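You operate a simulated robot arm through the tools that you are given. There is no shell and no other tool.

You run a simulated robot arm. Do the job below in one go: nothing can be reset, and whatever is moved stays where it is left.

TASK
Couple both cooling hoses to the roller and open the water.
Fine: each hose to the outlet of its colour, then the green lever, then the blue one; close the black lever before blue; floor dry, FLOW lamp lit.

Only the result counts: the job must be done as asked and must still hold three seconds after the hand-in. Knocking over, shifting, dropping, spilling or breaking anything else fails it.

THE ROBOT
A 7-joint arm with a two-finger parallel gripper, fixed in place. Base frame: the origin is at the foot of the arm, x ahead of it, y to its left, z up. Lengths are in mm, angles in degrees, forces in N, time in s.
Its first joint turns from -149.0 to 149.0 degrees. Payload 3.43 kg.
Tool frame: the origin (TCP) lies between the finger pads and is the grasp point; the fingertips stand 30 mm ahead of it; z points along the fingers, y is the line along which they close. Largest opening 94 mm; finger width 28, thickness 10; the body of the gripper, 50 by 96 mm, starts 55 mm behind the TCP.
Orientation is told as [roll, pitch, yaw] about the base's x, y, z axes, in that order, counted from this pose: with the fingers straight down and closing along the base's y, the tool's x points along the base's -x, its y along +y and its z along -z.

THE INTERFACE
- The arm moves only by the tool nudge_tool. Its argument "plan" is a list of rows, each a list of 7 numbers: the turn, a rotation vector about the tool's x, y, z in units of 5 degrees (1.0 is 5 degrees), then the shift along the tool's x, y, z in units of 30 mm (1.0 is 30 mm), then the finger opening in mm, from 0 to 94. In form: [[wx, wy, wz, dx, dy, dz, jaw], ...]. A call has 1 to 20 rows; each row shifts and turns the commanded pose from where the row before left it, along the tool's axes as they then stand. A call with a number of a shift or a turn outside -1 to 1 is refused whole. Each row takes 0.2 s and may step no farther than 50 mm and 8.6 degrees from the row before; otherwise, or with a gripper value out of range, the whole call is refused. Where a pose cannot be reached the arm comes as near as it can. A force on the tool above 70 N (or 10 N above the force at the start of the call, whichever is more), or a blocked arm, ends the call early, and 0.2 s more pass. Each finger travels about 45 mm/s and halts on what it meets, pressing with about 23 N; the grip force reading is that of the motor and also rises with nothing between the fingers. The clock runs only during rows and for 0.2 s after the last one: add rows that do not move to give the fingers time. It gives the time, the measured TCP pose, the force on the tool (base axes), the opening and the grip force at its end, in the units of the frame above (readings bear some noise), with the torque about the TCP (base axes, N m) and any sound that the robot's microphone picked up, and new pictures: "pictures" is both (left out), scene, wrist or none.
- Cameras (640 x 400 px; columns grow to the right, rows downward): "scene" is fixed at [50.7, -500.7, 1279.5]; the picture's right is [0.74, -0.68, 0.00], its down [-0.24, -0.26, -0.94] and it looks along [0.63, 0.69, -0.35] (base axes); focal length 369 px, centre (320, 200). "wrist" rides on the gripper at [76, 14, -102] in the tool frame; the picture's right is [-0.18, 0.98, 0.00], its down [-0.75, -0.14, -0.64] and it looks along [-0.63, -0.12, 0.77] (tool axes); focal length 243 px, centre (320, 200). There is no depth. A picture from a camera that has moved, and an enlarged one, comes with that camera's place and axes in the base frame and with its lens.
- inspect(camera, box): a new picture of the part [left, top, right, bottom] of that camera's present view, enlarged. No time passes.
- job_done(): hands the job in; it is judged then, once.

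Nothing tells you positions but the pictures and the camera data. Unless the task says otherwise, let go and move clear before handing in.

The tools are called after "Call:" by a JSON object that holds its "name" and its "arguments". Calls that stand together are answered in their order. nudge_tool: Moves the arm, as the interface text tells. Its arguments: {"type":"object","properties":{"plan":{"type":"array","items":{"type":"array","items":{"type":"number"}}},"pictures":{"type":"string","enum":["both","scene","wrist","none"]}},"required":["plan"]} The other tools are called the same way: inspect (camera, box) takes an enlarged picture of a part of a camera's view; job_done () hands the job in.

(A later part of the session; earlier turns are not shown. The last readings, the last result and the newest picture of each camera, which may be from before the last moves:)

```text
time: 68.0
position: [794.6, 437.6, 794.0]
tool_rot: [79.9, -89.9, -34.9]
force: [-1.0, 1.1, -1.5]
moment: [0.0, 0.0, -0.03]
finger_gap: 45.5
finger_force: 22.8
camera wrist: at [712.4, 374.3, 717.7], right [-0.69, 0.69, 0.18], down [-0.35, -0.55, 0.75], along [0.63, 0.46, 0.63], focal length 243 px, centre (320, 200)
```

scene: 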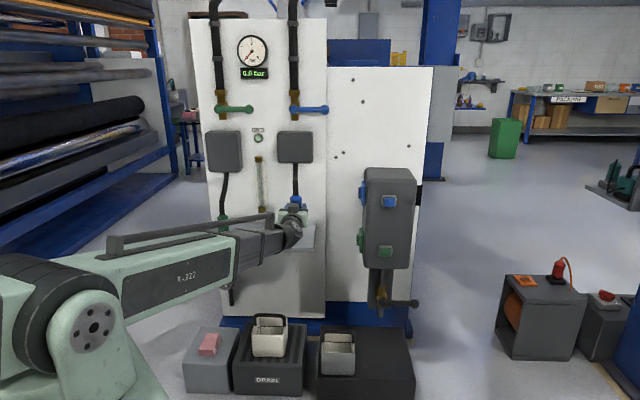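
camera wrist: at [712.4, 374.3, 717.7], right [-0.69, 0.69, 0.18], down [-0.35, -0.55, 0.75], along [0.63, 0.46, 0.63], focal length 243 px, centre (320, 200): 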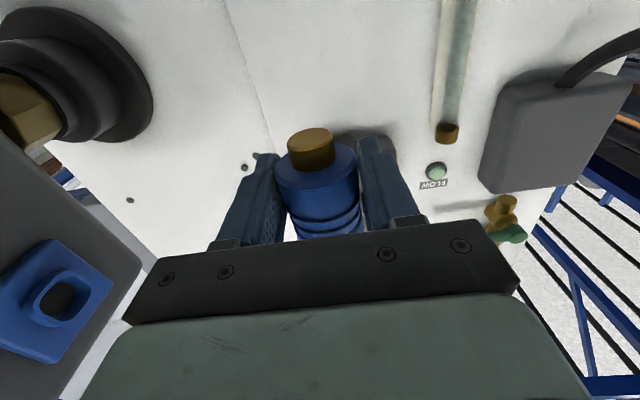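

Call:
{"name": "inspect", "arguments": {"camera": "wrist", "box": [0, 220, 140, 380]}}

Call:
{"name": "inspect", "arguments": {"camera": "scene", "box": [345, 170, 405, 215]}}

Call:
{"name": "inspect", "arguments": {"camera": "scene", "box": [260, 120, 340, 250]}}

```text
2.50 times, centred on (70, 300) of wrist
camera zoom: at [712.4, 374.3, 717.7], right [-0.69, 0.69, 0.18], down [-0.35, -0.55, 0.75], along [0.63, 0.46, 0.63], focal length 606 px, centre (945, -50)
```

zoom: 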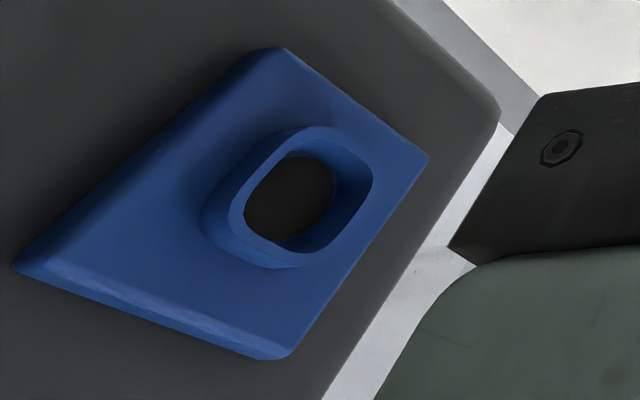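

```text
8.89 times, centred on (375, 192) of scene
camera zoom: at [50.7, -500.7, 1279.5], right [0.74, -0.68, 0.0], down [-0.24, -0.26, -0.94], along [0.63, 0.69, -0.35], focal length 3277 px, centre (-169, 267)
```

zoom: 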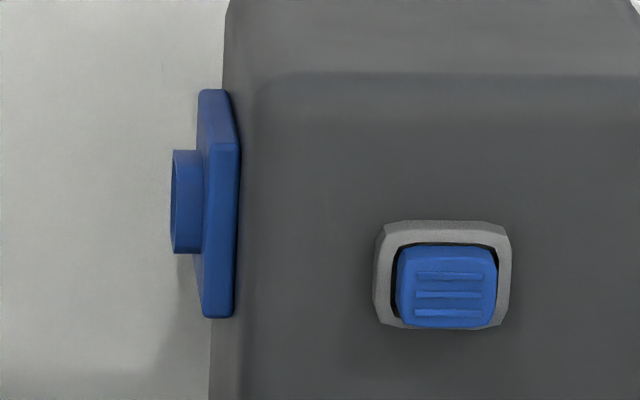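

```text
3.08 times, centred on (300, 185) of scene
camera zoom: at [50.7, -500.7, 1279.5], right [0.74, -0.68, 0.0], down [-0.24, -0.26, -0.94], along [0.63, 0.69, -0.35], focal length 1134 px, centre (382, 246)
```

zoom: 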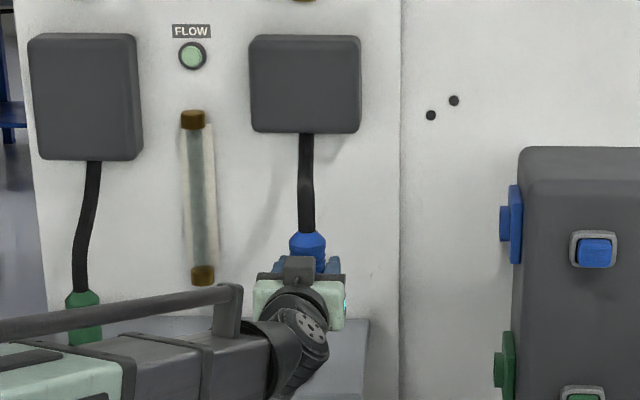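

Call:
{"name": "inspect", "arguments": {"camera": "wrist", "box": [240, 100, 400, 250]}}

Call:
{"name": "inspect", "arguments": {"camera": "scene", "box": [270, 180, 330, 250]}}

```text
2.67 times, centred on (320, 175) of wrist
camera zoom: at [712.4, 374.3, 717.7], right [-0.69, 0.69, 0.18], down [-0.35, -0.55, 0.75], along [0.63, 0.46, 0.63], focal length 647 px, centre (320, 267)
```

zoom: 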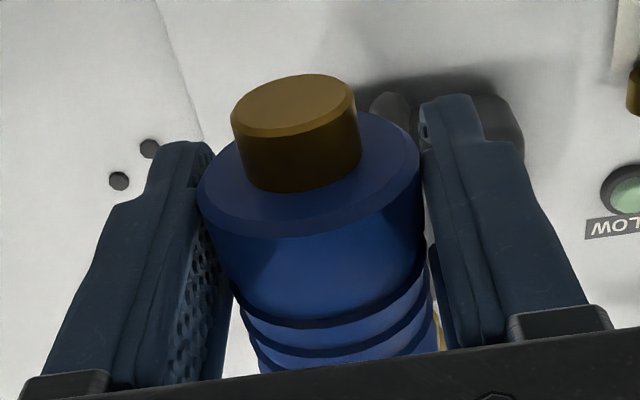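

```text
5.71 times, centred on (300, 215) of scene
camera zoom: at [50.7, -500.7, 1279.5], right [0.74, -0.68, 0.0], down [-0.24, -0.26, -0.94], along [0.63, 0.69, -0.35], focal length 2107 px, centre (434, 114)
```

zoom: 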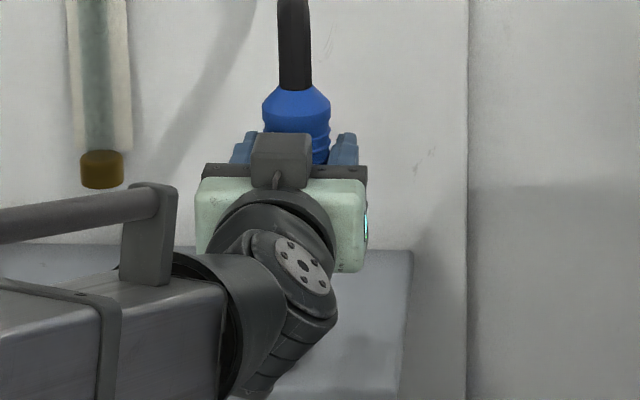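

The coupling is held straight, but with this grip the wrist camera would end up too close to the blue release button when plugged in. I'll retrace my path, put it back in its holder, and re-grip further back on the sleeve.

Call:
{"name": "nudge_tool", "arguments": {"plan": [[0, 0, 0, 0.15, 0.1, 0.1, 0], [0, 0, 0, 0.25, 0.15, 0.2, 0], [0, 0, 0, 0.25, 0.15, 0.2, 0], [0, 0, 0, 0.25, 0.15, 0.2, 0], [0, 0, 0, 0.25, 0.15, 0.2, 0], [0, 0, 0, 0.25, 0.15, 0.2, 0], [0, 0, 0, 0.25, 0.15, 0.2, 0], [0, 0, 0, 0.25, 0.15, 0.2, 0], [0, 0, 0, 0.25, 0.15, 0.2, 0], [0, 0, 0, 0.2, 0.1, 0.15, 0], [0, 0, 0, 0.1, 0.05, 0.1, 0], [0, 0, 0, 0.1, 0, 0.2, 0], [0, 0, 0, 0.15, 0, 0.25, 0], [0, 0, 0, 0.15, 0, 0.25, 0], [0, 0, 0, 0.15, 0, 0.2, 0], [0, 0, 0, 0.1, 0, 0.1, 0], [0, 0, 0, 0, 0, 0, 0]], "pictures": "wrist"}}

Call:
{"name": "inspect", "arguments": {"camera": "wrist", "box": [200, 0, 440, 250]}}

```text
time: 71.6
position: [826.1, 530.2, 699.8]
tool_rot: [29.3, -90.0, 15.7]
force: [-0.2, 0.1, -1.9]
moment: [0.02, 0.01, -0.02]
finger_gap: 45.9
finger_force: 22.9
camera wrist: at [744.1, 467.4, 624.3], right [-0.69, 0.7, 0.18], down [-0.35, -0.55, 0.75], along [0.63, 0.46, 0.63], focal length 243 px, centre (320, 200)
```

wrist: 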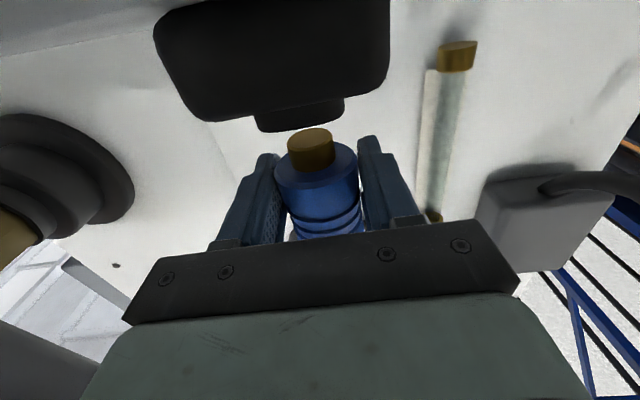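

```text
1.60 times, centred on (320, 125) of wrist
camera zoom: at [744.1, 467.4, 624.3], right [-0.69, 0.7, 0.18], down [-0.35, -0.55, 0.75], along [0.63, 0.46, 0.63], focal length 388 px, centre (320, 320)
```

zoom: 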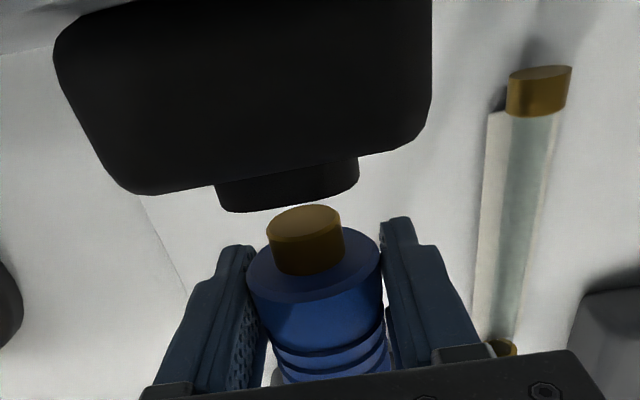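

Call:
{"name": "nudge_tool", "arguments": {"plan": [[0, 0, 0, 0.15, 0, 0, 0], [0, 0, 0, 0.15, 0, 0, 0], [0, 0, 0, 0.15, 0, 0, 0], [0, 0, 0, 0.15, 0, 0, 0], [0, 0, 0, 0.12, 0, 0, 0], [0, 0, 0, 0, 0, 0, 0]], "pictures": "wrist"}}

Call:
{"name": "inspect", "arguments": {"camera": "wrist", "box": [200, 60, 440, 260]}}

```text
time: 73.0
position: [825.6, 529.4, 678.9]
tool_rot: [26.5, -90.0, 18.4]
force: [0.5, -2.4, -2.7]
moment: [-0.1, 0.0, -0.01]
finger_gap: 45.7
finger_force: 23.1
camera wrist: at [744.2, 467.1, 602.8], right [-0.69, 0.7, 0.18], down [-0.35, -0.55, 0.75], along [0.63, 0.46, 0.63], focal length 243 px, centre (320, 200)
```

wrist: 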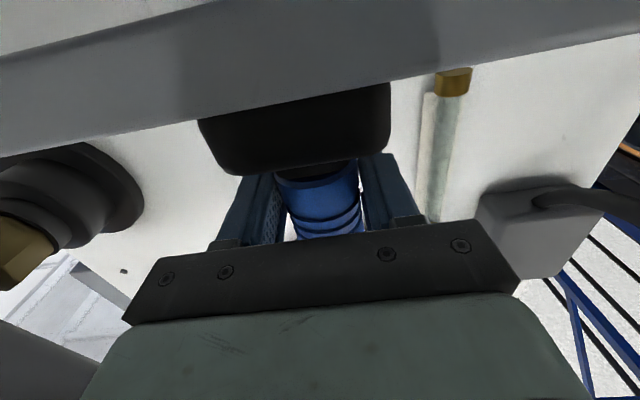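

```text
2.00 times, centred on (320, 160) of wrist
camera zoom: at [744.2, 467.1, 602.8], right [-0.69, 0.7, 0.18], down [-0.35, -0.55, 0.75], along [0.63, 0.46, 0.63], focal length 485 px, centre (320, 280)
```

zoom: 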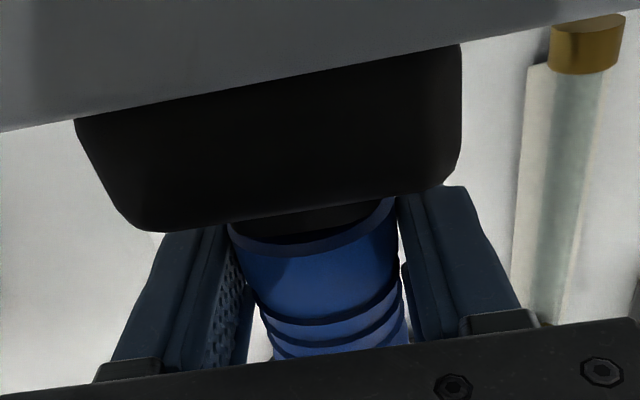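

Call:
{"name": "nudge_tool", "arguments": {"plan": [[0, 0, 0, 0, 0, 0, 58], [0, 0, 0, 0, 0, 0, 58], [0, 0, 0, -0.25, 0, -0.12, 58], [0, 0, 0, -0.25, 0, -0.12, 58], [0, 0, 0, 0, 0, 0, 58], [0, 0, 0, 0, 0, 0, 40], [0, 0, 0, 0, 0, 0, 20], [0, 0, 0, 0, 0, 0, 0], [0, 0, 0, 0, 0, 0, 0]], "pictures": "wrist"}}

```text
time: 75.0
position: [820.9, 523.8, 694.8]
tool_rot: [36.3, -89.9, 8.6]
force: [2.1, -2.3, 0.0]
moment: [-0.14, -0.08, -0.03]
finger_gap: 41.2
finger_force: 23.3
camera wrist: at [739.1, 462.0, 617.7], right [-0.69, 0.7, 0.18], down [-0.35, -0.55, 0.75], along [0.63, 0.46, 0.63], focal length 243 px, centre (320, 200)
```

wrist: 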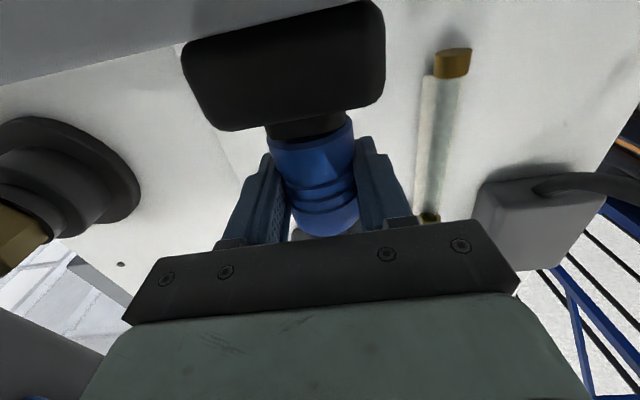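

Now the gap reads 41.2 mm, a proper pad grip on the sleeve. Lifting again slowly.

Call:
{"name": "nudge_tool", "arguments": {"plan": [[0, 0, 0, -0.15, 0, 0, 0], [0, 0, 0, -0.15, 0, 0, 0], [0, 0, 0, -0.15, 0, 0, 0], [0, 0, 0, -0.2, 0, 0, 0], [0, 0, 0, -0.2, 0, 0, 0], [0, 0, 0, -0.2, 0, 0, 0], [0, 0, 0, 0, 0, 0, 0]], "pictures": "wrist"}}

Call:
{"name": "inspect", "arguments": {"camera": "wrist", "box": [200, 0, 440, 250]}}

```text
time: 76.6
position: [820.7, 523.0, 725.5]
tool_rot: [66.1, -90.0, -21.2]
force: [1.0, -0.7, -1.6]
moment: [-0.02, 0.03, -0.01]
finger_gap: 40.9
finger_force: 22.6
camera wrist: at [739.0, 462.0, 649.6], right [-0.69, 0.7, 0.18], down [-0.35, -0.55, 0.75], along [0.63, 0.46, 0.63], focal length 243 px, centre (320, 200)
```

wrist: 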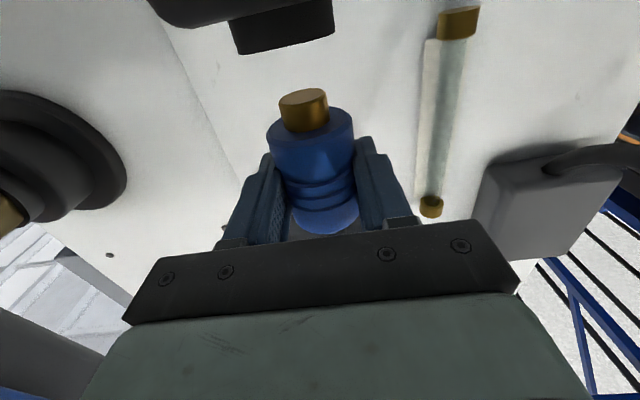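

```text
1.60 times, centred on (320, 125) of wrist
camera zoom: at [739.0, 462.0, 649.6], right [-0.69, 0.7, 0.18], down [-0.35, -0.55, 0.75], along [0.63, 0.46, 0.63], focal length 388 px, centre (320, 320)
```

zoom: 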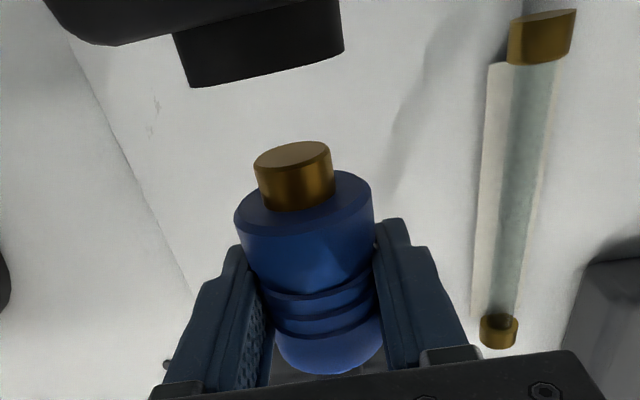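

Good firm hold: sleeve front is 30 mm and the plug tip 44 mm ahead of the TCP. Now I'll carry it up and toward the blue port's height.

Call:
{"name": "nudge_tool", "arguments": {"plan": [[0, 0, 0, -0.1, -0.05, -0.15, 0], [0, 0, 0, -0.2, -0.1, -0.25, 0], [0, 0, 0, -0.25, -0.15, -0.3, 0], [0, 0, 0, -0.25, -0.15, -0.3, 0], [0, 0, 0, -0.25, -0.15, -0.3, 0], [0, 0, 0, -0.25, -0.15, -0.3, 0], [0, 0, 0, -0.25, -0.15, -0.3, 0], [0, 0, 0, -0.25, -0.15, -0.3, 0], [0, 0, 0, -0.25, -0.15, -0.3, 0], [0, 0, 0, -0.25, -0.15, -0.3, 0], [0, 0, 0, -0.25, -0.15, -0.2, 0], [0, 0, 0, -0.25, -0.15, 0, 0], [0, 0, 0, -0.25, -0.15, 0, 0], [0, 0, 0, -0.25, -0.15, 0, 0], [0, 0, 0, -0.25, -0.15, 0, 0], [0, 0, 0, -0.25, -0.15, 0, 0], [0, 0, 0, -0.25, -0.15, 0, 0], [0, 0, 0, -0.25, -0.15, 0, 0], [0, 0, 0, -0.2, -0.15, 0, 0], [0, 0, 0, 0, 0, 0, 0]], "pictures": "both"}}

Call:
{"name": "inspect", "arguments": {"camera": "scene", "box": [240, 110, 420, 250]}}

```text
time: 80.8
position: [814.2, 404.0, 861.5]
tool_rot: [76.4, -90.0, -31.4]
force: [-0.3, -0.5, -1.4]
moment: [-0.02, 0.03, -0.01]
finger_gap: 38.3
finger_force: 23.0
camera wrist: at [732.9, 341.7, 784.4], right [-0.69, 0.7, 0.18], down [-0.35, -0.55, 0.75], along [0.63, 0.46, 0.63], focal length 243 px, centre (320, 200)
```

scene: 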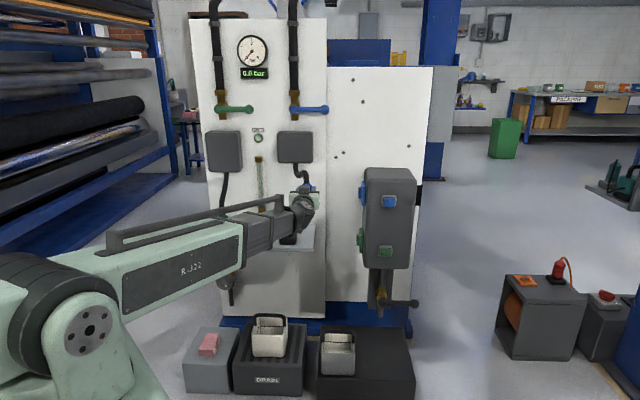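
wrist: 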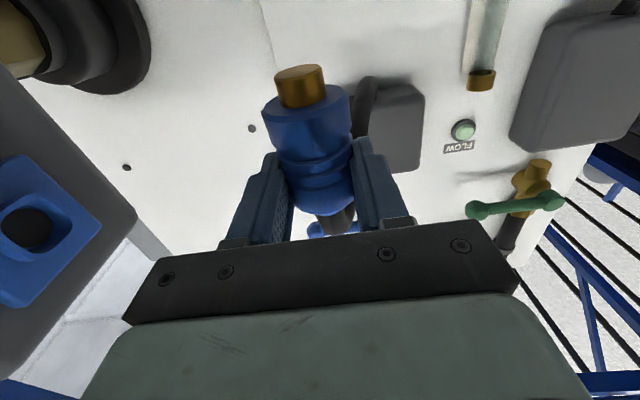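

```text
2.86 times, centred on (330, 180) of scene
camera zoom: at [50.7, -500.7, 1279.5], right [0.74, -0.68, 0.0], down [-0.24, -0.26, -0.94], along [0.63, 0.69, -0.35], focal length 1053 px, centre (291, 257)
```

zoom: 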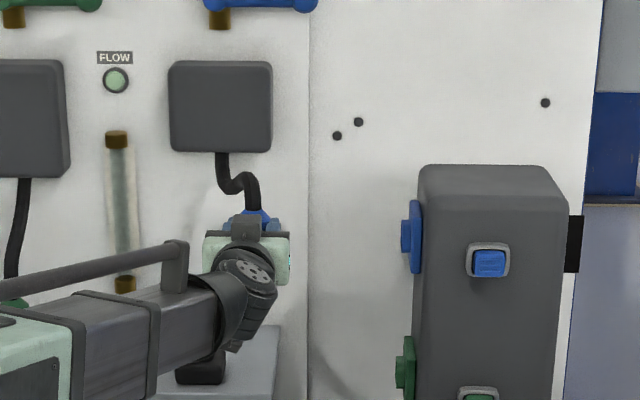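

Call:
{"name": "inspect", "arguments": {"camera": "wrist", "box": [200, 0, 440, 250]}}

Call:
{"name": "inspect", "arguments": {"camera": "wrist", "box": [0, 120, 140, 340]}}

```text
1.60 times, centred on (320, 125) of wrist
camera zoom: at [732.9, 341.7, 784.4], right [-0.69, 0.7, 0.18], down [-0.35, -0.55, 0.75], along [0.63, 0.46, 0.63], focal length 388 px, centre (320, 320)
```

zoom: 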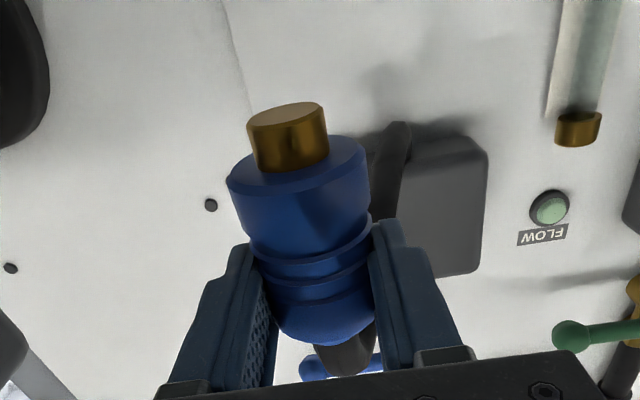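

```text
1.82 times, centred on (70, 230) of wrist
camera zoom: at [732.9, 341.7, 784.4], right [-0.69, 0.7, 0.18], down [-0.35, -0.55, 0.75], along [0.63, 0.46, 0.63], focal length 441 px, centre (774, 146)
```

zoom: 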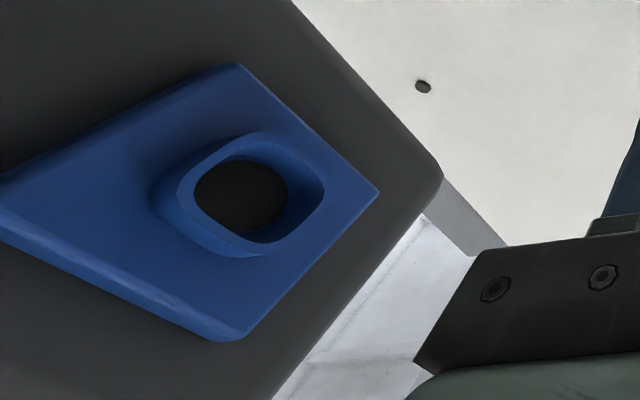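

The coupling is still firmly held (it settled 11 mm in the pads as the hose bowed). Triangulating from two views puts the blue port mouth at about s=465, d=862.5, z=856. Now I'll turn the coupling from vertical to horizontal, plug to the right.

Call:
{"name": "nudge_tool", "arguments": {"plan": [[0, 0, -0.6, 0, 0, -0.03, 0], [0, 0, -1, 0, 0, -0.03, 0], [0, 0, -1, 0, 0, -0.03, 0], [0, 0, -1, 0, 0, -0.03, 0], [0, 0, -1, 0, 0, -0.03, 0], [0, 0, -1, 0, 0, -0.03, 0], [0, 0, -1, 0, 0, -0.03, 0], [0, 0, -1, 0, 0, -0.03, 0], [0, 0, -1, 0, 0, -0.03, 0], [0, 0, 0, 0, 0, 0, 0]], "pictures": "both"}}

Call:
{"name": "inspect", "arguments": {"camera": "scene", "box": [240, 110, 420, 250]}}

```text
time: 83.0
position: [808.9, 397.4, 861.1]
tool_rot: [-90.1, -47.0, 135.0]
force: [-0.5, 0.5, -1.7]
moment: [-0.03, 0.05, 0.02]
finger_gap: 38.2
finger_force: 23.2
camera wrist: at [766.6, 296.0, 795.1], right [-0.6, 0.6, -0.54], down [-0.74, -0.16, 0.65], along [0.3, 0.79, 0.54], focal length 243 px, centre (320, 200)
```

scene: 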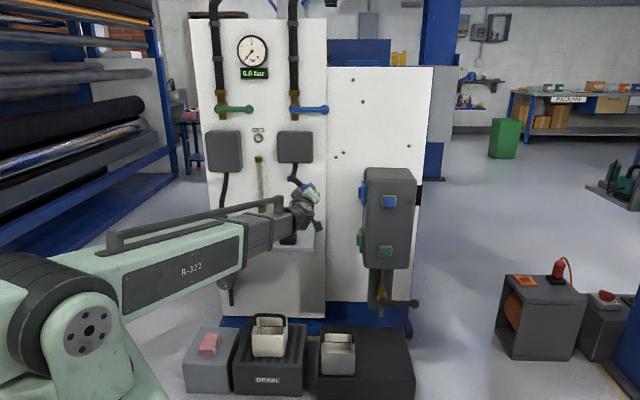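
wrist: 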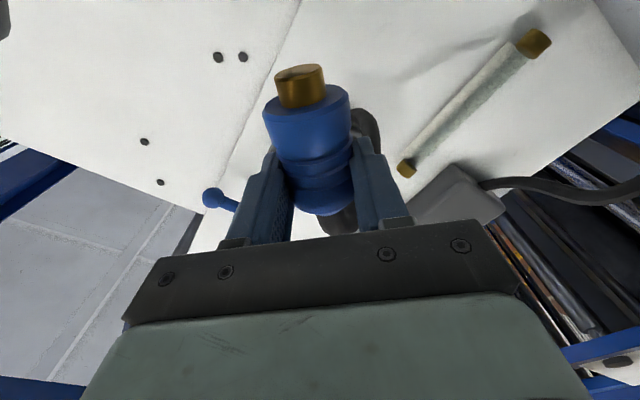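

```text
2.86 times, centred on (330, 180) of scene
camera zoom: at [50.7, -500.7, 1279.5], right [0.74, -0.68, 0.0], down [-0.24, -0.26, -0.94], along [0.63, 0.69, -0.35], focal length 1053 px, centre (291, 257)
```

zoom: 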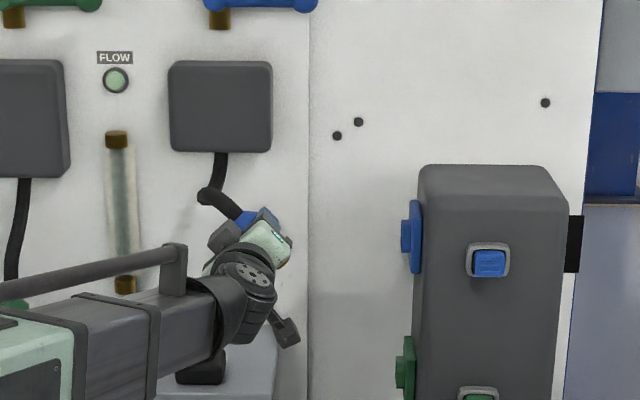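

Call:
{"name": "nudge_tool", "arguments": {"plan": [[0, 0, -1, 0, 0, 0, 0], [0, 0, -1, 0, 0, 0, 0], [0, 0, -1, 0, 0, 0, 0], [0, 0, -1, 0, 0, 0, 0], [0, 0, -1, 0, 0, 0, 0], [0, 0, -1, 0, 0, 0, 0], [0, 0, -1, 0, 0, 0, 0], [0, 0, -1, 0, 0, 0, 0], [0, 0, -1, 0, 0, 0, 0], [0, 0, -0.4, 0, 0, 0, 0], [0, 0, 0, 0, 0, 0, 0]], "pictures": "both"}}

Call:
{"name": "inspect", "arguments": {"camera": "scene", "box": [260, 160, 400, 240]}}

Call:
{"name": "inspect", "arguments": {"camera": "wrist", "box": [200, 0, 440, 250]}}

```text
time: 85.4
position: [825.4, 388.3, 994.7]
tool_rot: [-88.0, -2.6, 134.7]
force: [-0.4, 0.2, -1.0]
moment: [0.0, 0.03, -0.03]
finger_gap: 38.8
finger_force: 23.1
out of reach, approached as far as the arm can: row 3, 4, 5, 6, 7, 8, 9, 10
camera wrist: at [806.6, 262.1, 980.8], right [-0.18, 0.14, -0.97], down [-0.98, 0.08, 0.2], along [0.11, 0.99, 0.12], focal length 243 px, centre (320, 200)
```

scene: 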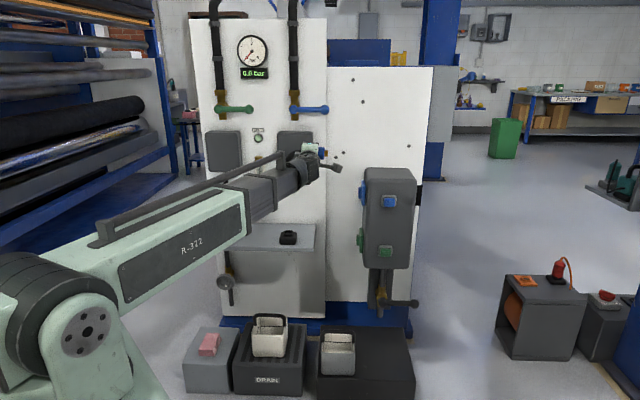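
wrist: 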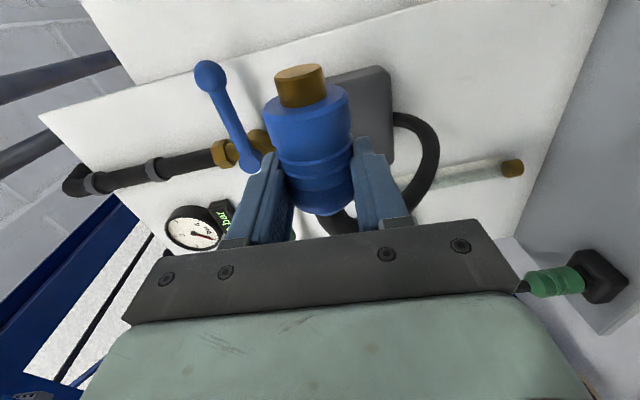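

```text
4.57 times, centred on (330, 200) of scene
camera zoom: at [50.7, -500.7, 1279.5], right [0.74, -0.68, 0.0], down [-0.24, -0.26, -0.94], along [0.63, 0.69, -0.35], focal length 1685 px, centre (274, 200)
```

zoom: 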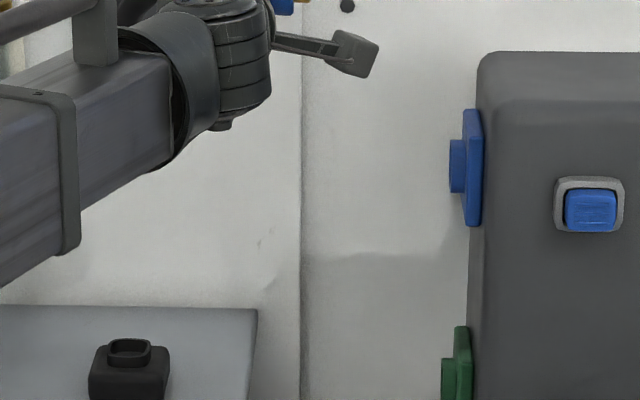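

```text
1.60 times, centred on (320, 125) of wrist
camera zoom: at [806.6, 262.1, 980.8], right [-0.18, 0.14, -0.97], down [-0.98, 0.08, 0.2], along [0.11, 0.99, 0.12], focal length 388 px, centre (320, 320)
```

zoom: 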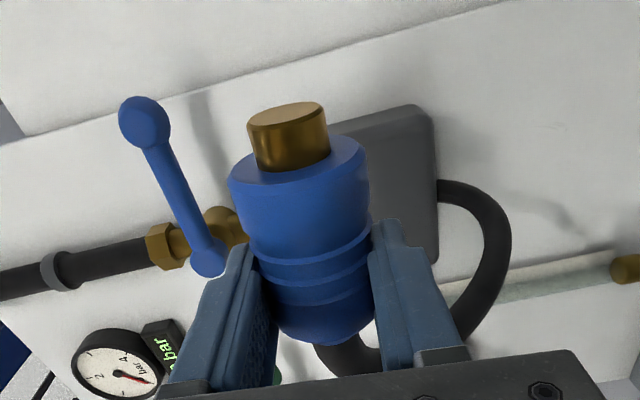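

The wrist joint hit a limit on that turn and the arm drifted upward (nothing was touched). The better option is to hold the coupling the other way round (camera above), which turns the opposite way at the port. First I'll turn back to vertical.

Call:
{"name": "nudge_tool", "arguments": {"plan": [[0, 0, 0.6, 0, 0, 0, 0], [0, 0, 0.9, 0, 0, 0, 0], [0, 0, 1, 0, 0, 0, 0], [0, 0, 1, 0, 0, 0, 0], [0, 0, 1, 0, 0, 0, 0], [0, 0, 1, 0, 0, 0, 0], [0, 0, 1, 0, 0, 0, 0], [0, 0, 1, 0, 0, 0, 0], [0, 0, 1, 0, 0, 0, 0], [0, 0, 1, 0, 0, 0, 0], [0, 0, 1, 0, 0, 0, 0], [0, 0, 1, 0, 0, 0, 0], [0, 0, 1, 0, 0, 0, 0], [0, 0, 1, 0, 0, 0, 0], [0, 0, 1, 0, 0, 0, 0], [0, 0, 1, 0, 0, 0, 0], [0, 0, 1, 0, 0, 0, 0], [0, 0, 0.9, 0, 0, 0, 0], [0, 0, 0, 0, 0, 0, 0]], "pictures": "both"}}

```text
time: 89.4
position: [826.0, 389.1, 995.5]
tool_rot: [-8.2, -87.9, 52.9]
force: [-0.5, -0.3, -1.6]
moment: [-0.04, 0.0, -0.02]
finger_gap: 38.3
finger_force: 22.6
camera wrist: at [742.4, 324.4, 921.9], right [-0.69, 0.7, 0.18], down [-0.34, -0.53, 0.78], along [0.64, 0.47, 0.61], focal length 243 px, centre (320, 200)
```

scene: 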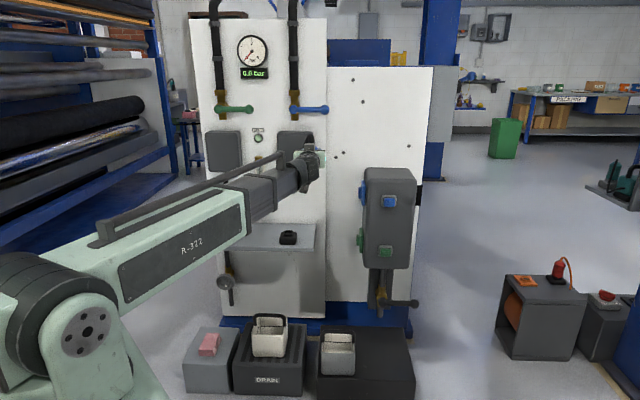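
wrist: 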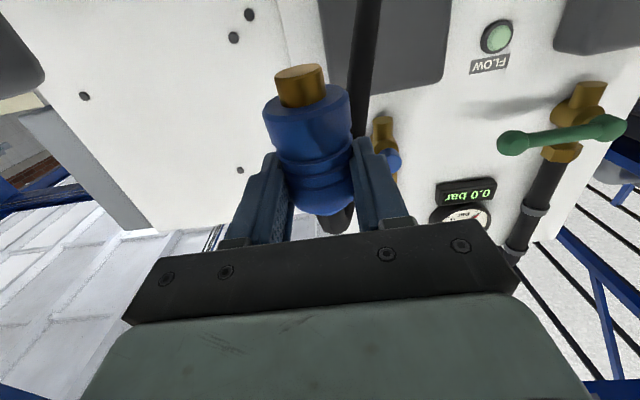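

Call:
{"name": "nudge_tool", "arguments": {"plan": [[0, -0.42, 0, 0, 0, 0, 0], [0, 0, 0, 0.345, 0.05, 0, 0], [0, 0, 0, 0.345, 0.05, 0, 0], [0, 0, 0, 0.345, 0.05, 0, 0], [0, 0, 0, 0.345, 0.05, 0, 0], [0, 0, 0, 0.345, 0.05, 0, 0], [0, 0, 0, 0.345, 0.05, 0, 0], [0, 0, 0, 0.345, 0.05, 0, 0], [0, 0, 0, 0.345, 0.05, 0, 0], [0, 0, 0, 0.345, 0.05, 0, 0], [0, 0, 0, 0.345, 0.05, 0, 0], [0, 0, 0, 0.345, 0.05, 0, 0], [0, 0, 0, 0.345, 0.05, 0, 0], [0, 0, 0, 0.345, 0.05, 0.02, 0], [0, 0, 0, 0, 0, 0, 0]], "pictures": "none"}}

Call:
{"name": "nudge_tool", "arguments": {"plan": [[0, 0, 0, 0.254, 0.167, 0.02, 0], [0, 0, 0, 0.254, 0.167, 0.02, 0], [0, 0, 0, 0.254, 0.167, 0.02, 0], [0, 0, 0, 0.254, 0.167, 0.02, 0], [0, 0, 0, 0.254, 0.167, 0.02, 0], [0, 0, 0, 0.254, 0.167, 0.02, 0], [0, 0, 0, 0.254, 0.167, 0.02, 0], [0, 0, 0, 0.254, 0.167, 0.02, 0], [0, 0, 0, 0, 0, 0, 0]], "pictures": "wrist"}}

```text
time: 92.6
position: [813.2, 401.6, 860.1]
tool_rot: [-110.9, -89.7, 155.9]
force: [0.2, 0.4, -2.2]
moment: [0.0, -0.01, 0.02]
finger_gap: 38.6
finger_force: 23.5
```

```text
time: 94.6
position: [788.7, 434.0, 800.1]
tool_rot: [-113.1, -89.7, 157.7]
force: [-0.7, -0.3, -3.0]
moment: [-0.01, 0.0, -0.03]
finger_gap: 38.8
finger_force: 23.2
camera wrist: at [706.9, 371.4, 723.1], right [-0.69, 0.7, 0.18], down [-0.36, -0.55, 0.75], along [0.62, 0.46, 0.63], focal length 243 px, centre (320, 200)
```

wrist: 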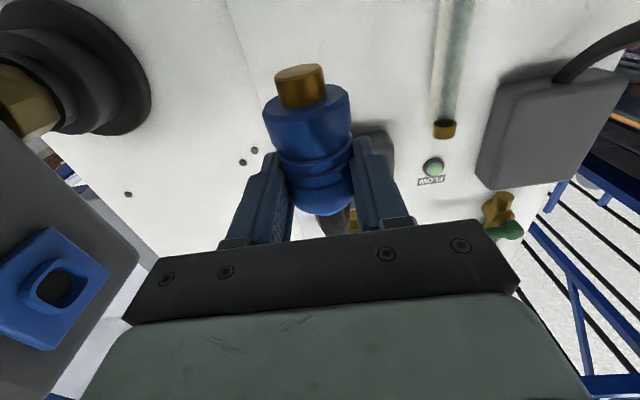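

Call:
{"name": "nudge_tool", "arguments": {"plan": [[0, 0, 0, 0.193, 0.135, 0.286, 0], [0, 0, 0, 0.193, 0.135, 0.286, 0], [0, 0, 0, 0.193, 0.135, 0.286, 0], [0, 0, 0, 0.193, 0.135, 0.286, 0], [0, 0, 0, 0.193, 0.135, 0.286, 0], [0, 0, 0, 0.193, 0.135, 0.286, 0], [0, 0, 0, 0.193, 0.135, 0.286, 0], [0, 0, 0, 0.193, 0.135, 0.286, 0], [0, 0, 0, 0.193, 0.135, 0.286, 0], [0, 0, 0, 0.193, 0.135, 0.286, 0], [0, 0, 0, 0, 0, 0, 0]], "pictures": "wrist"}}

Call:
{"name": "inspect", "arguments": {"camera": "wrist", "box": [200, 0, 440, 250]}}

Call:
{"name": "inspect", "arguments": {"camera": "scene", "box": [265, 195, 325, 250]}}

```text
time: 97.0
position: [820.8, 523.2, 740.4]
tool_rot: [-111.6, -89.6, 156.5]
force: [-0.2, 0.0, -1.6]
moment: [-0.02, 0.02, 0.03]
finger_gap: 38.2
finger_force: 23.0
camera wrist: at [739.9, 461.1, 664.9], right [-0.69, 0.7, 0.18], down [-0.36, -0.55, 0.75], along [0.62, 0.46, 0.63], focal length 243 px, centre (320, 200)
```

wrist: 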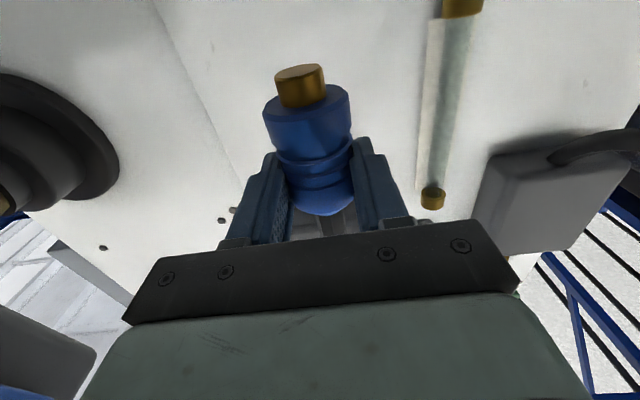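

```text
1.60 times, centred on (320, 125) of wrist
camera zoom: at [739.9, 461.1, 664.9], right [-0.69, 0.7, 0.18], down [-0.36, -0.55, 0.75], along [0.62, 0.46, 0.63], focal length 388 px, centre (320, 320)
```

zoom: 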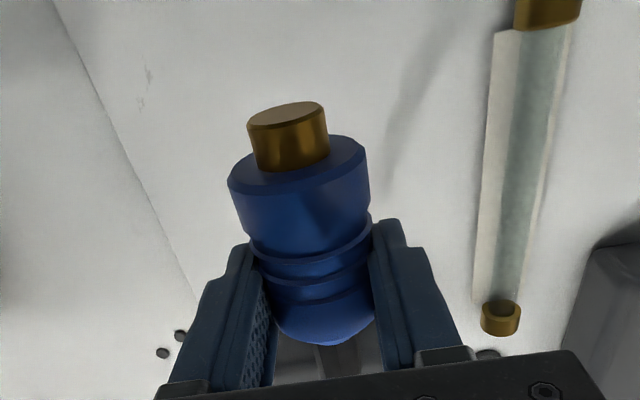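

```text
7.27 times, centred on (295, 222) of scene
camera zoom: at [50.7, -500.7, 1279.5], right [0.74, -0.68, 0.0], down [-0.24, -0.26, -0.94], along [0.63, 0.69, -0.35], focal length 2681 px, centre (502, 36)
```

zoom: 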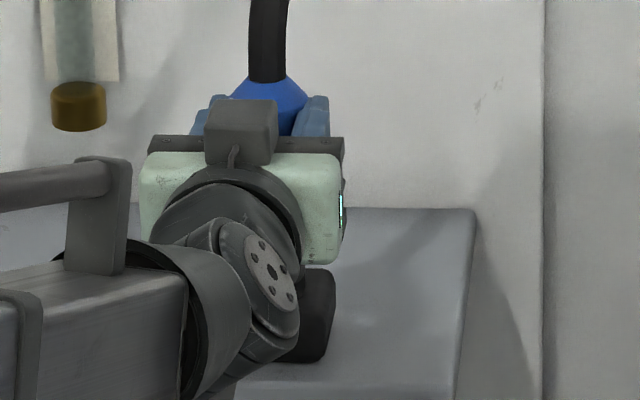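

Call:
{"name": "nudge_tool", "arguments": {"plan": [[0, 0, 0, 0.2, 0, 0, 0], [0, 0, 0, 0.2, 0, 0, 0], [0, 0, 0, 0.15, 0, 0, 0], [0, 0, 0, 0.15, 0, 0, 0], [0, 0, 0, 0.15, 0, 0, 0], [0, 0, 0, 0.12, 0, 0, 0], [0, 0, 0, 0.12, 0, 0, 0], [0, 0, 0, 0.1, 0, 0, 0], [0, 0, 0, 0, 0, 0, 0]], "pictures": "wrist"}}

Call:
{"name": "inspect", "arguments": {"camera": "wrist", "box": [200, 0, 440, 250]}}

```text
time: 99.0
position: [821.5, 522.6, 707.5]
tool_rot: [-128.5, -89.6, 173.2]
force: [0.6, -2.6, 16.7]
moment: [0.24, -0.29, -0.04]
finger_gap: 38.5
finger_force: 23.5
camera wrist: at [739.7, 460.9, 630.5], right [-0.69, 0.7, 0.18], down [-0.36, -0.55, 0.75], along [0.62, 0.46, 0.64], focal length 243 px, centre (320, 200)
```

wrist: 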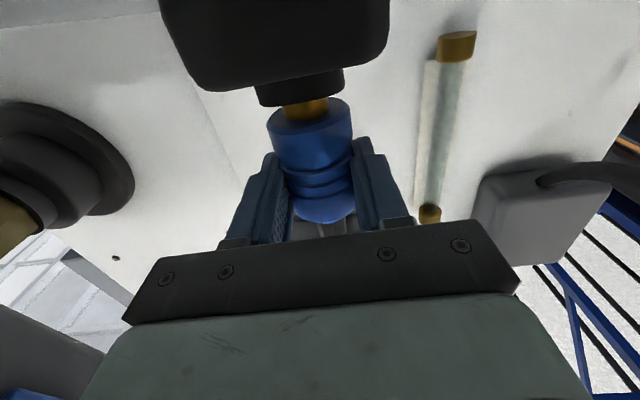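

```text
1.60 times, centred on (320, 125) of wrist
camera zoom: at [739.7, 460.9, 630.5], right [-0.69, 0.7, 0.18], down [-0.36, -0.55, 0.75], along [0.62, 0.46, 0.64], focal length 388 px, centre (320, 320)
```

zoom: 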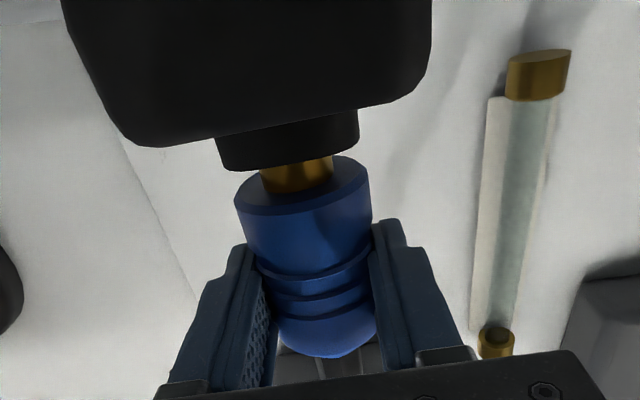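

The plug is catching the holder's rim; the torque suggests it's a few mm too far toward the panel. I'll lift slightly, shift back 3 mm and lower again.

Call:
{"name": "nudge_tool", "arguments": {"plan": [[0, 0, 0, -0.15, 0, 0, 0], [0, 0, 0, 0, 0, -0.1, 0], [0, 0, 0, 0.1, 0, 0, 0], [0, 0, 0, 0.1, 0, 0, 0], [0, 0, 0, 0.05, 0, 0, 0], [0, 0, 0, 0, 0, 0, 0]], "pictures": "wrist"}}

Call:
{"name": "inspect", "arguments": {"camera": "wrist", "box": [200, 0, 440, 250]}}

```text
time: 100.4
position: [820.3, 521.3, 702.1]
tool_rot: [-110.9, -89.5, 155.8]
force: [-0.3, -0.7, -2.6]
moment: [-0.02, 0.03, 0.04]
finger_gap: 38.4
finger_force: 23.1
camera wrist: at [738.0, 459.2, 626.3], right [-0.69, 0.7, 0.18], down [-0.36, -0.55, 0.75], along [0.62, 0.46, 0.63], focal length 243 px, centre (320, 200)
```

wrist: 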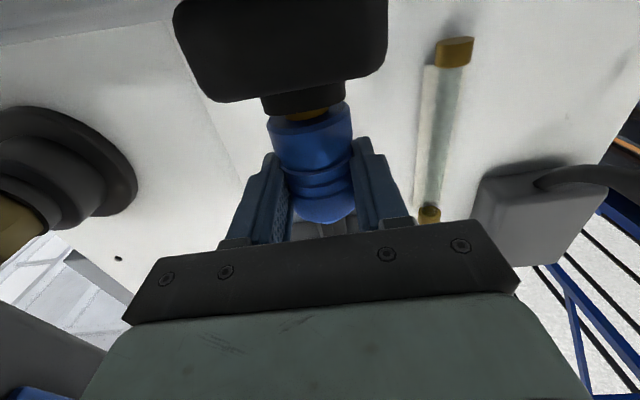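

```text
1.60 times, centred on (320, 125) of wrist
camera zoom: at [738.0, 459.2, 626.3], right [-0.69, 0.7, 0.18], down [-0.36, -0.55, 0.75], along [0.62, 0.46, 0.63], focal length 388 px, centre (320, 320)
```

zoom: 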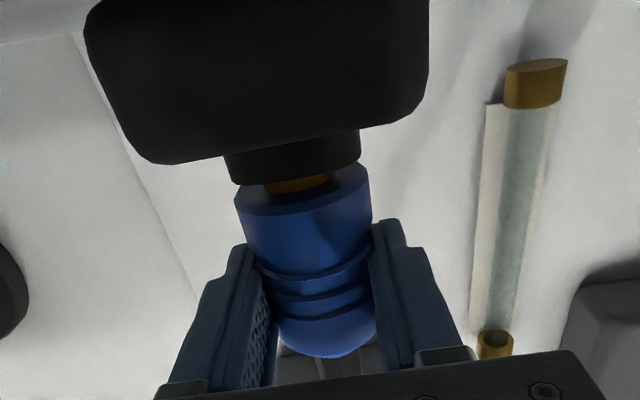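

Call:
{"name": "nudge_tool", "arguments": {"plan": [[0, 0, 0, 0.1, 0, 0, 0], [0, 0, 0, 0.1, 0, 0, 0], [0, 0, 0, 0.05, 0, 0, 0], [0, 0, 0, 0, 0, 0, 0]], "pictures": "wrist"}}

Call:
{"name": "inspect", "arguments": {"camera": "wrist", "box": [200, 0, 440, 250]}}

```text
time: 101.4
position: [819.3, 520.4, 697.1]
tool_rot: [-133.1, -89.5, 177.9]
force: [-3.7, -5.1, 13.8]
moment: [0.04, 0.01, -0.01]
finger_gap: 38.6
finger_force: 23.0
camera wrist: at [737.7, 458.9, 619.8], right [-0.69, 0.7, 0.18], down [-0.36, -0.55, 0.75], along [0.62, 0.46, 0.64], focal length 243 px, centre (320, 200)
```

wrist: 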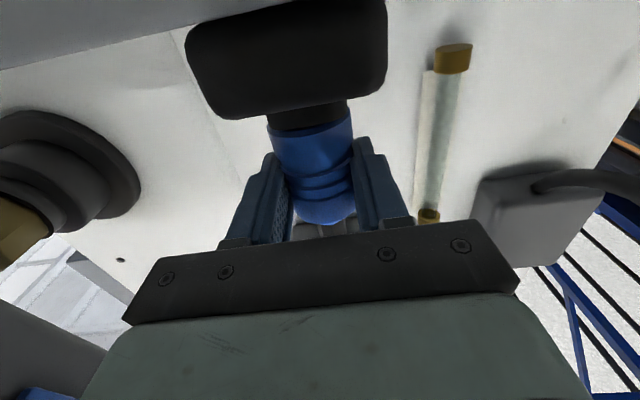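

```text
1.60 times, centred on (320, 125) of wrist
camera zoom: at [737.7, 458.9, 619.8], right [-0.69, 0.7, 0.18], down [-0.36, -0.55, 0.75], along [0.62, 0.46, 0.64], focal length 388 px, centre (320, 320)
```

zoom: 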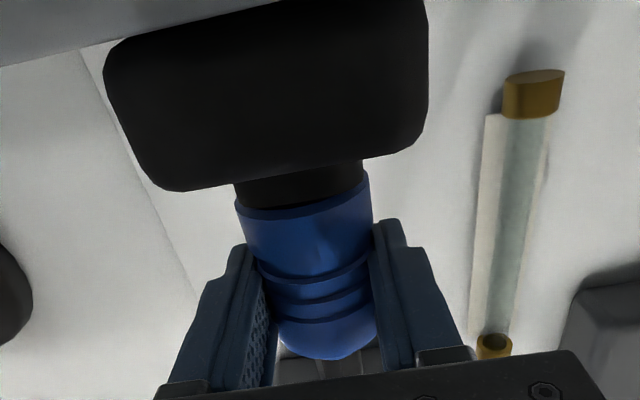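

It's seated. I'll release, back away and test whether the camera-up orientation is reachable for this approach.

Call:
{"name": "nudge_tool", "arguments": {"plan": [[0, 0, 0, 0, 0, 0, 60], [0, 0, 0, 0, 0, 0, 80], [0, 0, 0, 0, 0, 0, 94], [0, 0, 0, 0, 0, -0.6, 94], [0, 0, 0, 0, 0, -1, 94], [0, 0, 0, 0, 0, -1, 94], [0, 0, 0, 0, 0, -1, 94], [0, 0, 0, 0, 0, -1, 94], [0, 0, 0, 0, 0, -1, 94], [0, 0, 0, 0, 0, -1, 94]], "pictures": "both"}}

Call:
{"name": "inspect", "arguments": {"camera": "scene", "box": [250, 195, 330, 250]}}

```text
time: 103.6
position: [679.0, 381.7, 694.8]
tool_rot: [-114.4, -89.5, 159.2]
force: [0.1, 0.3, -0.9]
moment: [-0.01, 0.01, 0.03]
finger_gap: 93.8
finger_force: 0.2
camera wrist: at [597.1, 319.6, 618.7], right [-0.69, 0.7, 0.18], down [-0.36, -0.55, 0.75], along [0.62, 0.46, 0.63], focal length 243 px, centre (320, 200)
```

scene: 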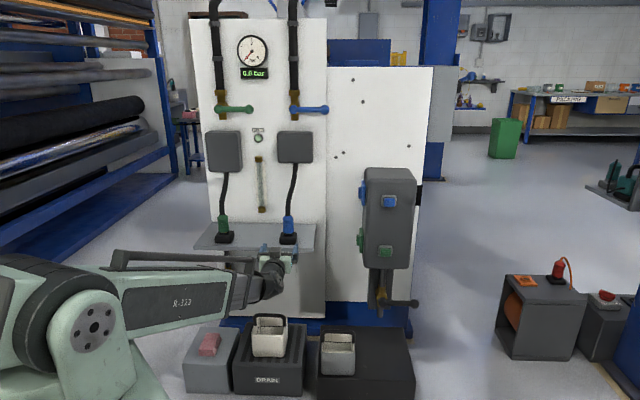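
wrist: 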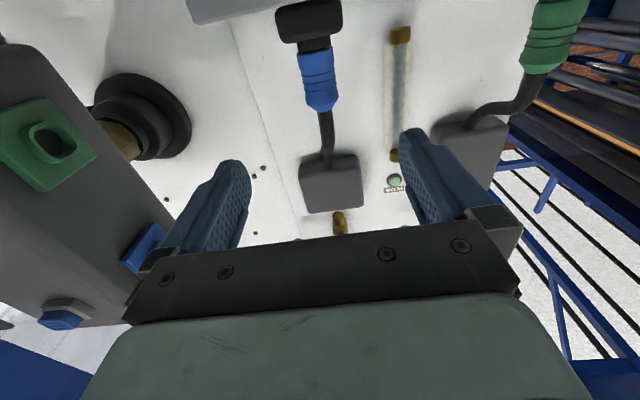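

```text
7.27 times, centred on (290, 222) of scene
camera zoom: at [50.7, -500.7, 1279.5], right [0.74, -0.68, 0.0], down [-0.24, -0.26, -0.94], along [0.63, 0.69, -0.35], focal length 2681 px, centre (538, 36)
```

zoom: 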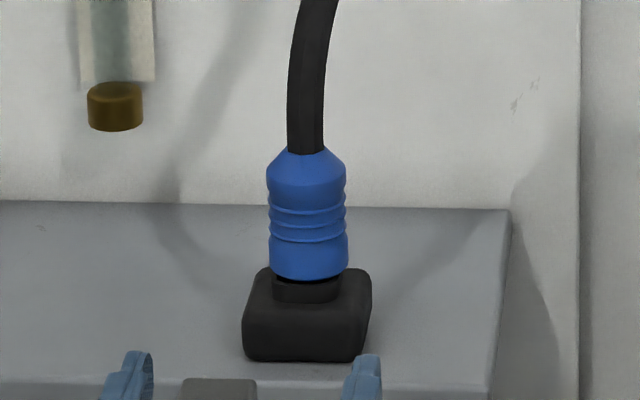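

Call:
{"name": "nudge_tool", "arguments": {"plan": [[0, 0, 1, 0, 0, 0, 94], [0, 0, 1, 0, 0, 0, 94], [0, 0, 1, 0, 0, 0, 94], [0, 0, 1, 0, 0, 0, 94], [0, 0, 1, 0, 0, 0, 94], [0, 0, 1, 0, 0, 0, 94], [0, 0, 1, 0, 0, 0, 94], [0, 0, 1, 0, 0, 0, 94], [0, 0, 1, 0, 0, 0, 94], [0, 0, 1, 0, 0, 0, 94], [0, 0, 1, 0, 0, 0, 94], [0, 0, 1, 0, 0, 0, 94], [0, 0, 1, 0, 0, 0, 94], [0, 0, 1, 0, 0, 0, 94], [0, 0, 1, 0, 0, 0, 94], [0, 0, 1, 0, 0, 0, 94], [0, 0, 1, 0, 0, 0, 94], [0, 0, 1, 0, 0, 0, 94]], "pictures": "none"}}

Call:
{"name": "nudge_tool", "arguments": {"plan": [[0, 0, 1, 0, 0, 0, 94], [0, 0, 1, 0, 0, 0, 94], [0, 0, 1, 0, 0, 0, 94], [0, 0, 1, 0, 0, 0, 94], [0, 0, 1, 0, 0, 0, 94], [0, 0, 1, 0, 0, 0, 94], [0, 0, 1, 0, 0, 0, 94], [0, 0, 1, 0, 0, 0, 94], [0, 0, 1, 0, 0, 0, 94], [0, 0, 1, 0, 0, 0, 94], [0, 0, 1, 0, 0, 0, 94], [0, 0, 1, 0, 0, 0, 94]], "pictures": "none"}}

```text
time: 107.4
position: [679.0, 382.1, 695.5]
tool_rot: [90.1, -0.2, -45.2]
force: [-0.4, 0.5, -0.4]
moment: [-0.01, 0.02, -0.01]
finger_gap: 94.0
finger_force: 0.0
```

```text
time: 110.0
position: [679.8, 381.2, 694.4]
tool_rot: [90.3, 59.7, -44.9]
force: [0.3, -0.4, 0.2]
moment: [0.0, -0.01, 0.02]
finger_gap: 94.0
finger_force: 0.1
```

Call:
{"name": "nudge_tool", "arguments": {"plan": [[0, 0, 1, 0, 0, 0, 94], [0, 0, 1, 0, 0, 0, 94], [0, 0, 1, 0, 0, 0, 94], [0, 0, 1, 0, 0, 0, 94], [0, 0, 1, 0, 0, 0, 94], [0, 0, 1.0, 0, 0, 0, 94], [0, 0, 0, 0, 0, 0, 94]], "pictures": "both"}}

```text
time: 111.6
position: [678.2, 381.3, 694.6]
tool_rot: [119.8, 89.7, -15.5]
force: [0.4, 0.1, 0.2]
moment: [0.01, -0.01, -0.04]
finger_gap: 93.8
finger_force: 0.1
camera wrist: at [616.7, 299.8, 770.9], right [0.69, -0.7, -0.18], down [-0.55, -0.35, -0.76], along [0.46, 0.62, -0.63], focal length 243 px, centre (320, 200)
```

scene: 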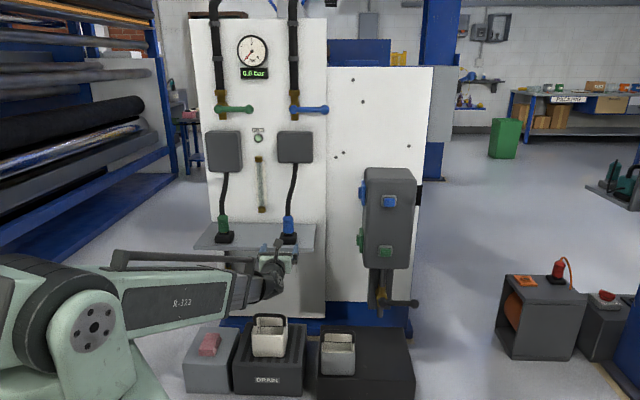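
wrist: 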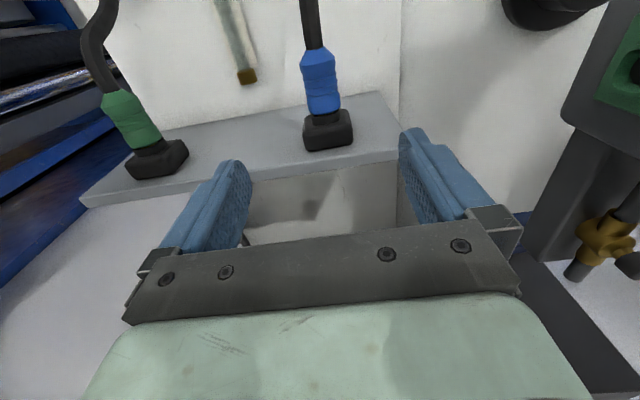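

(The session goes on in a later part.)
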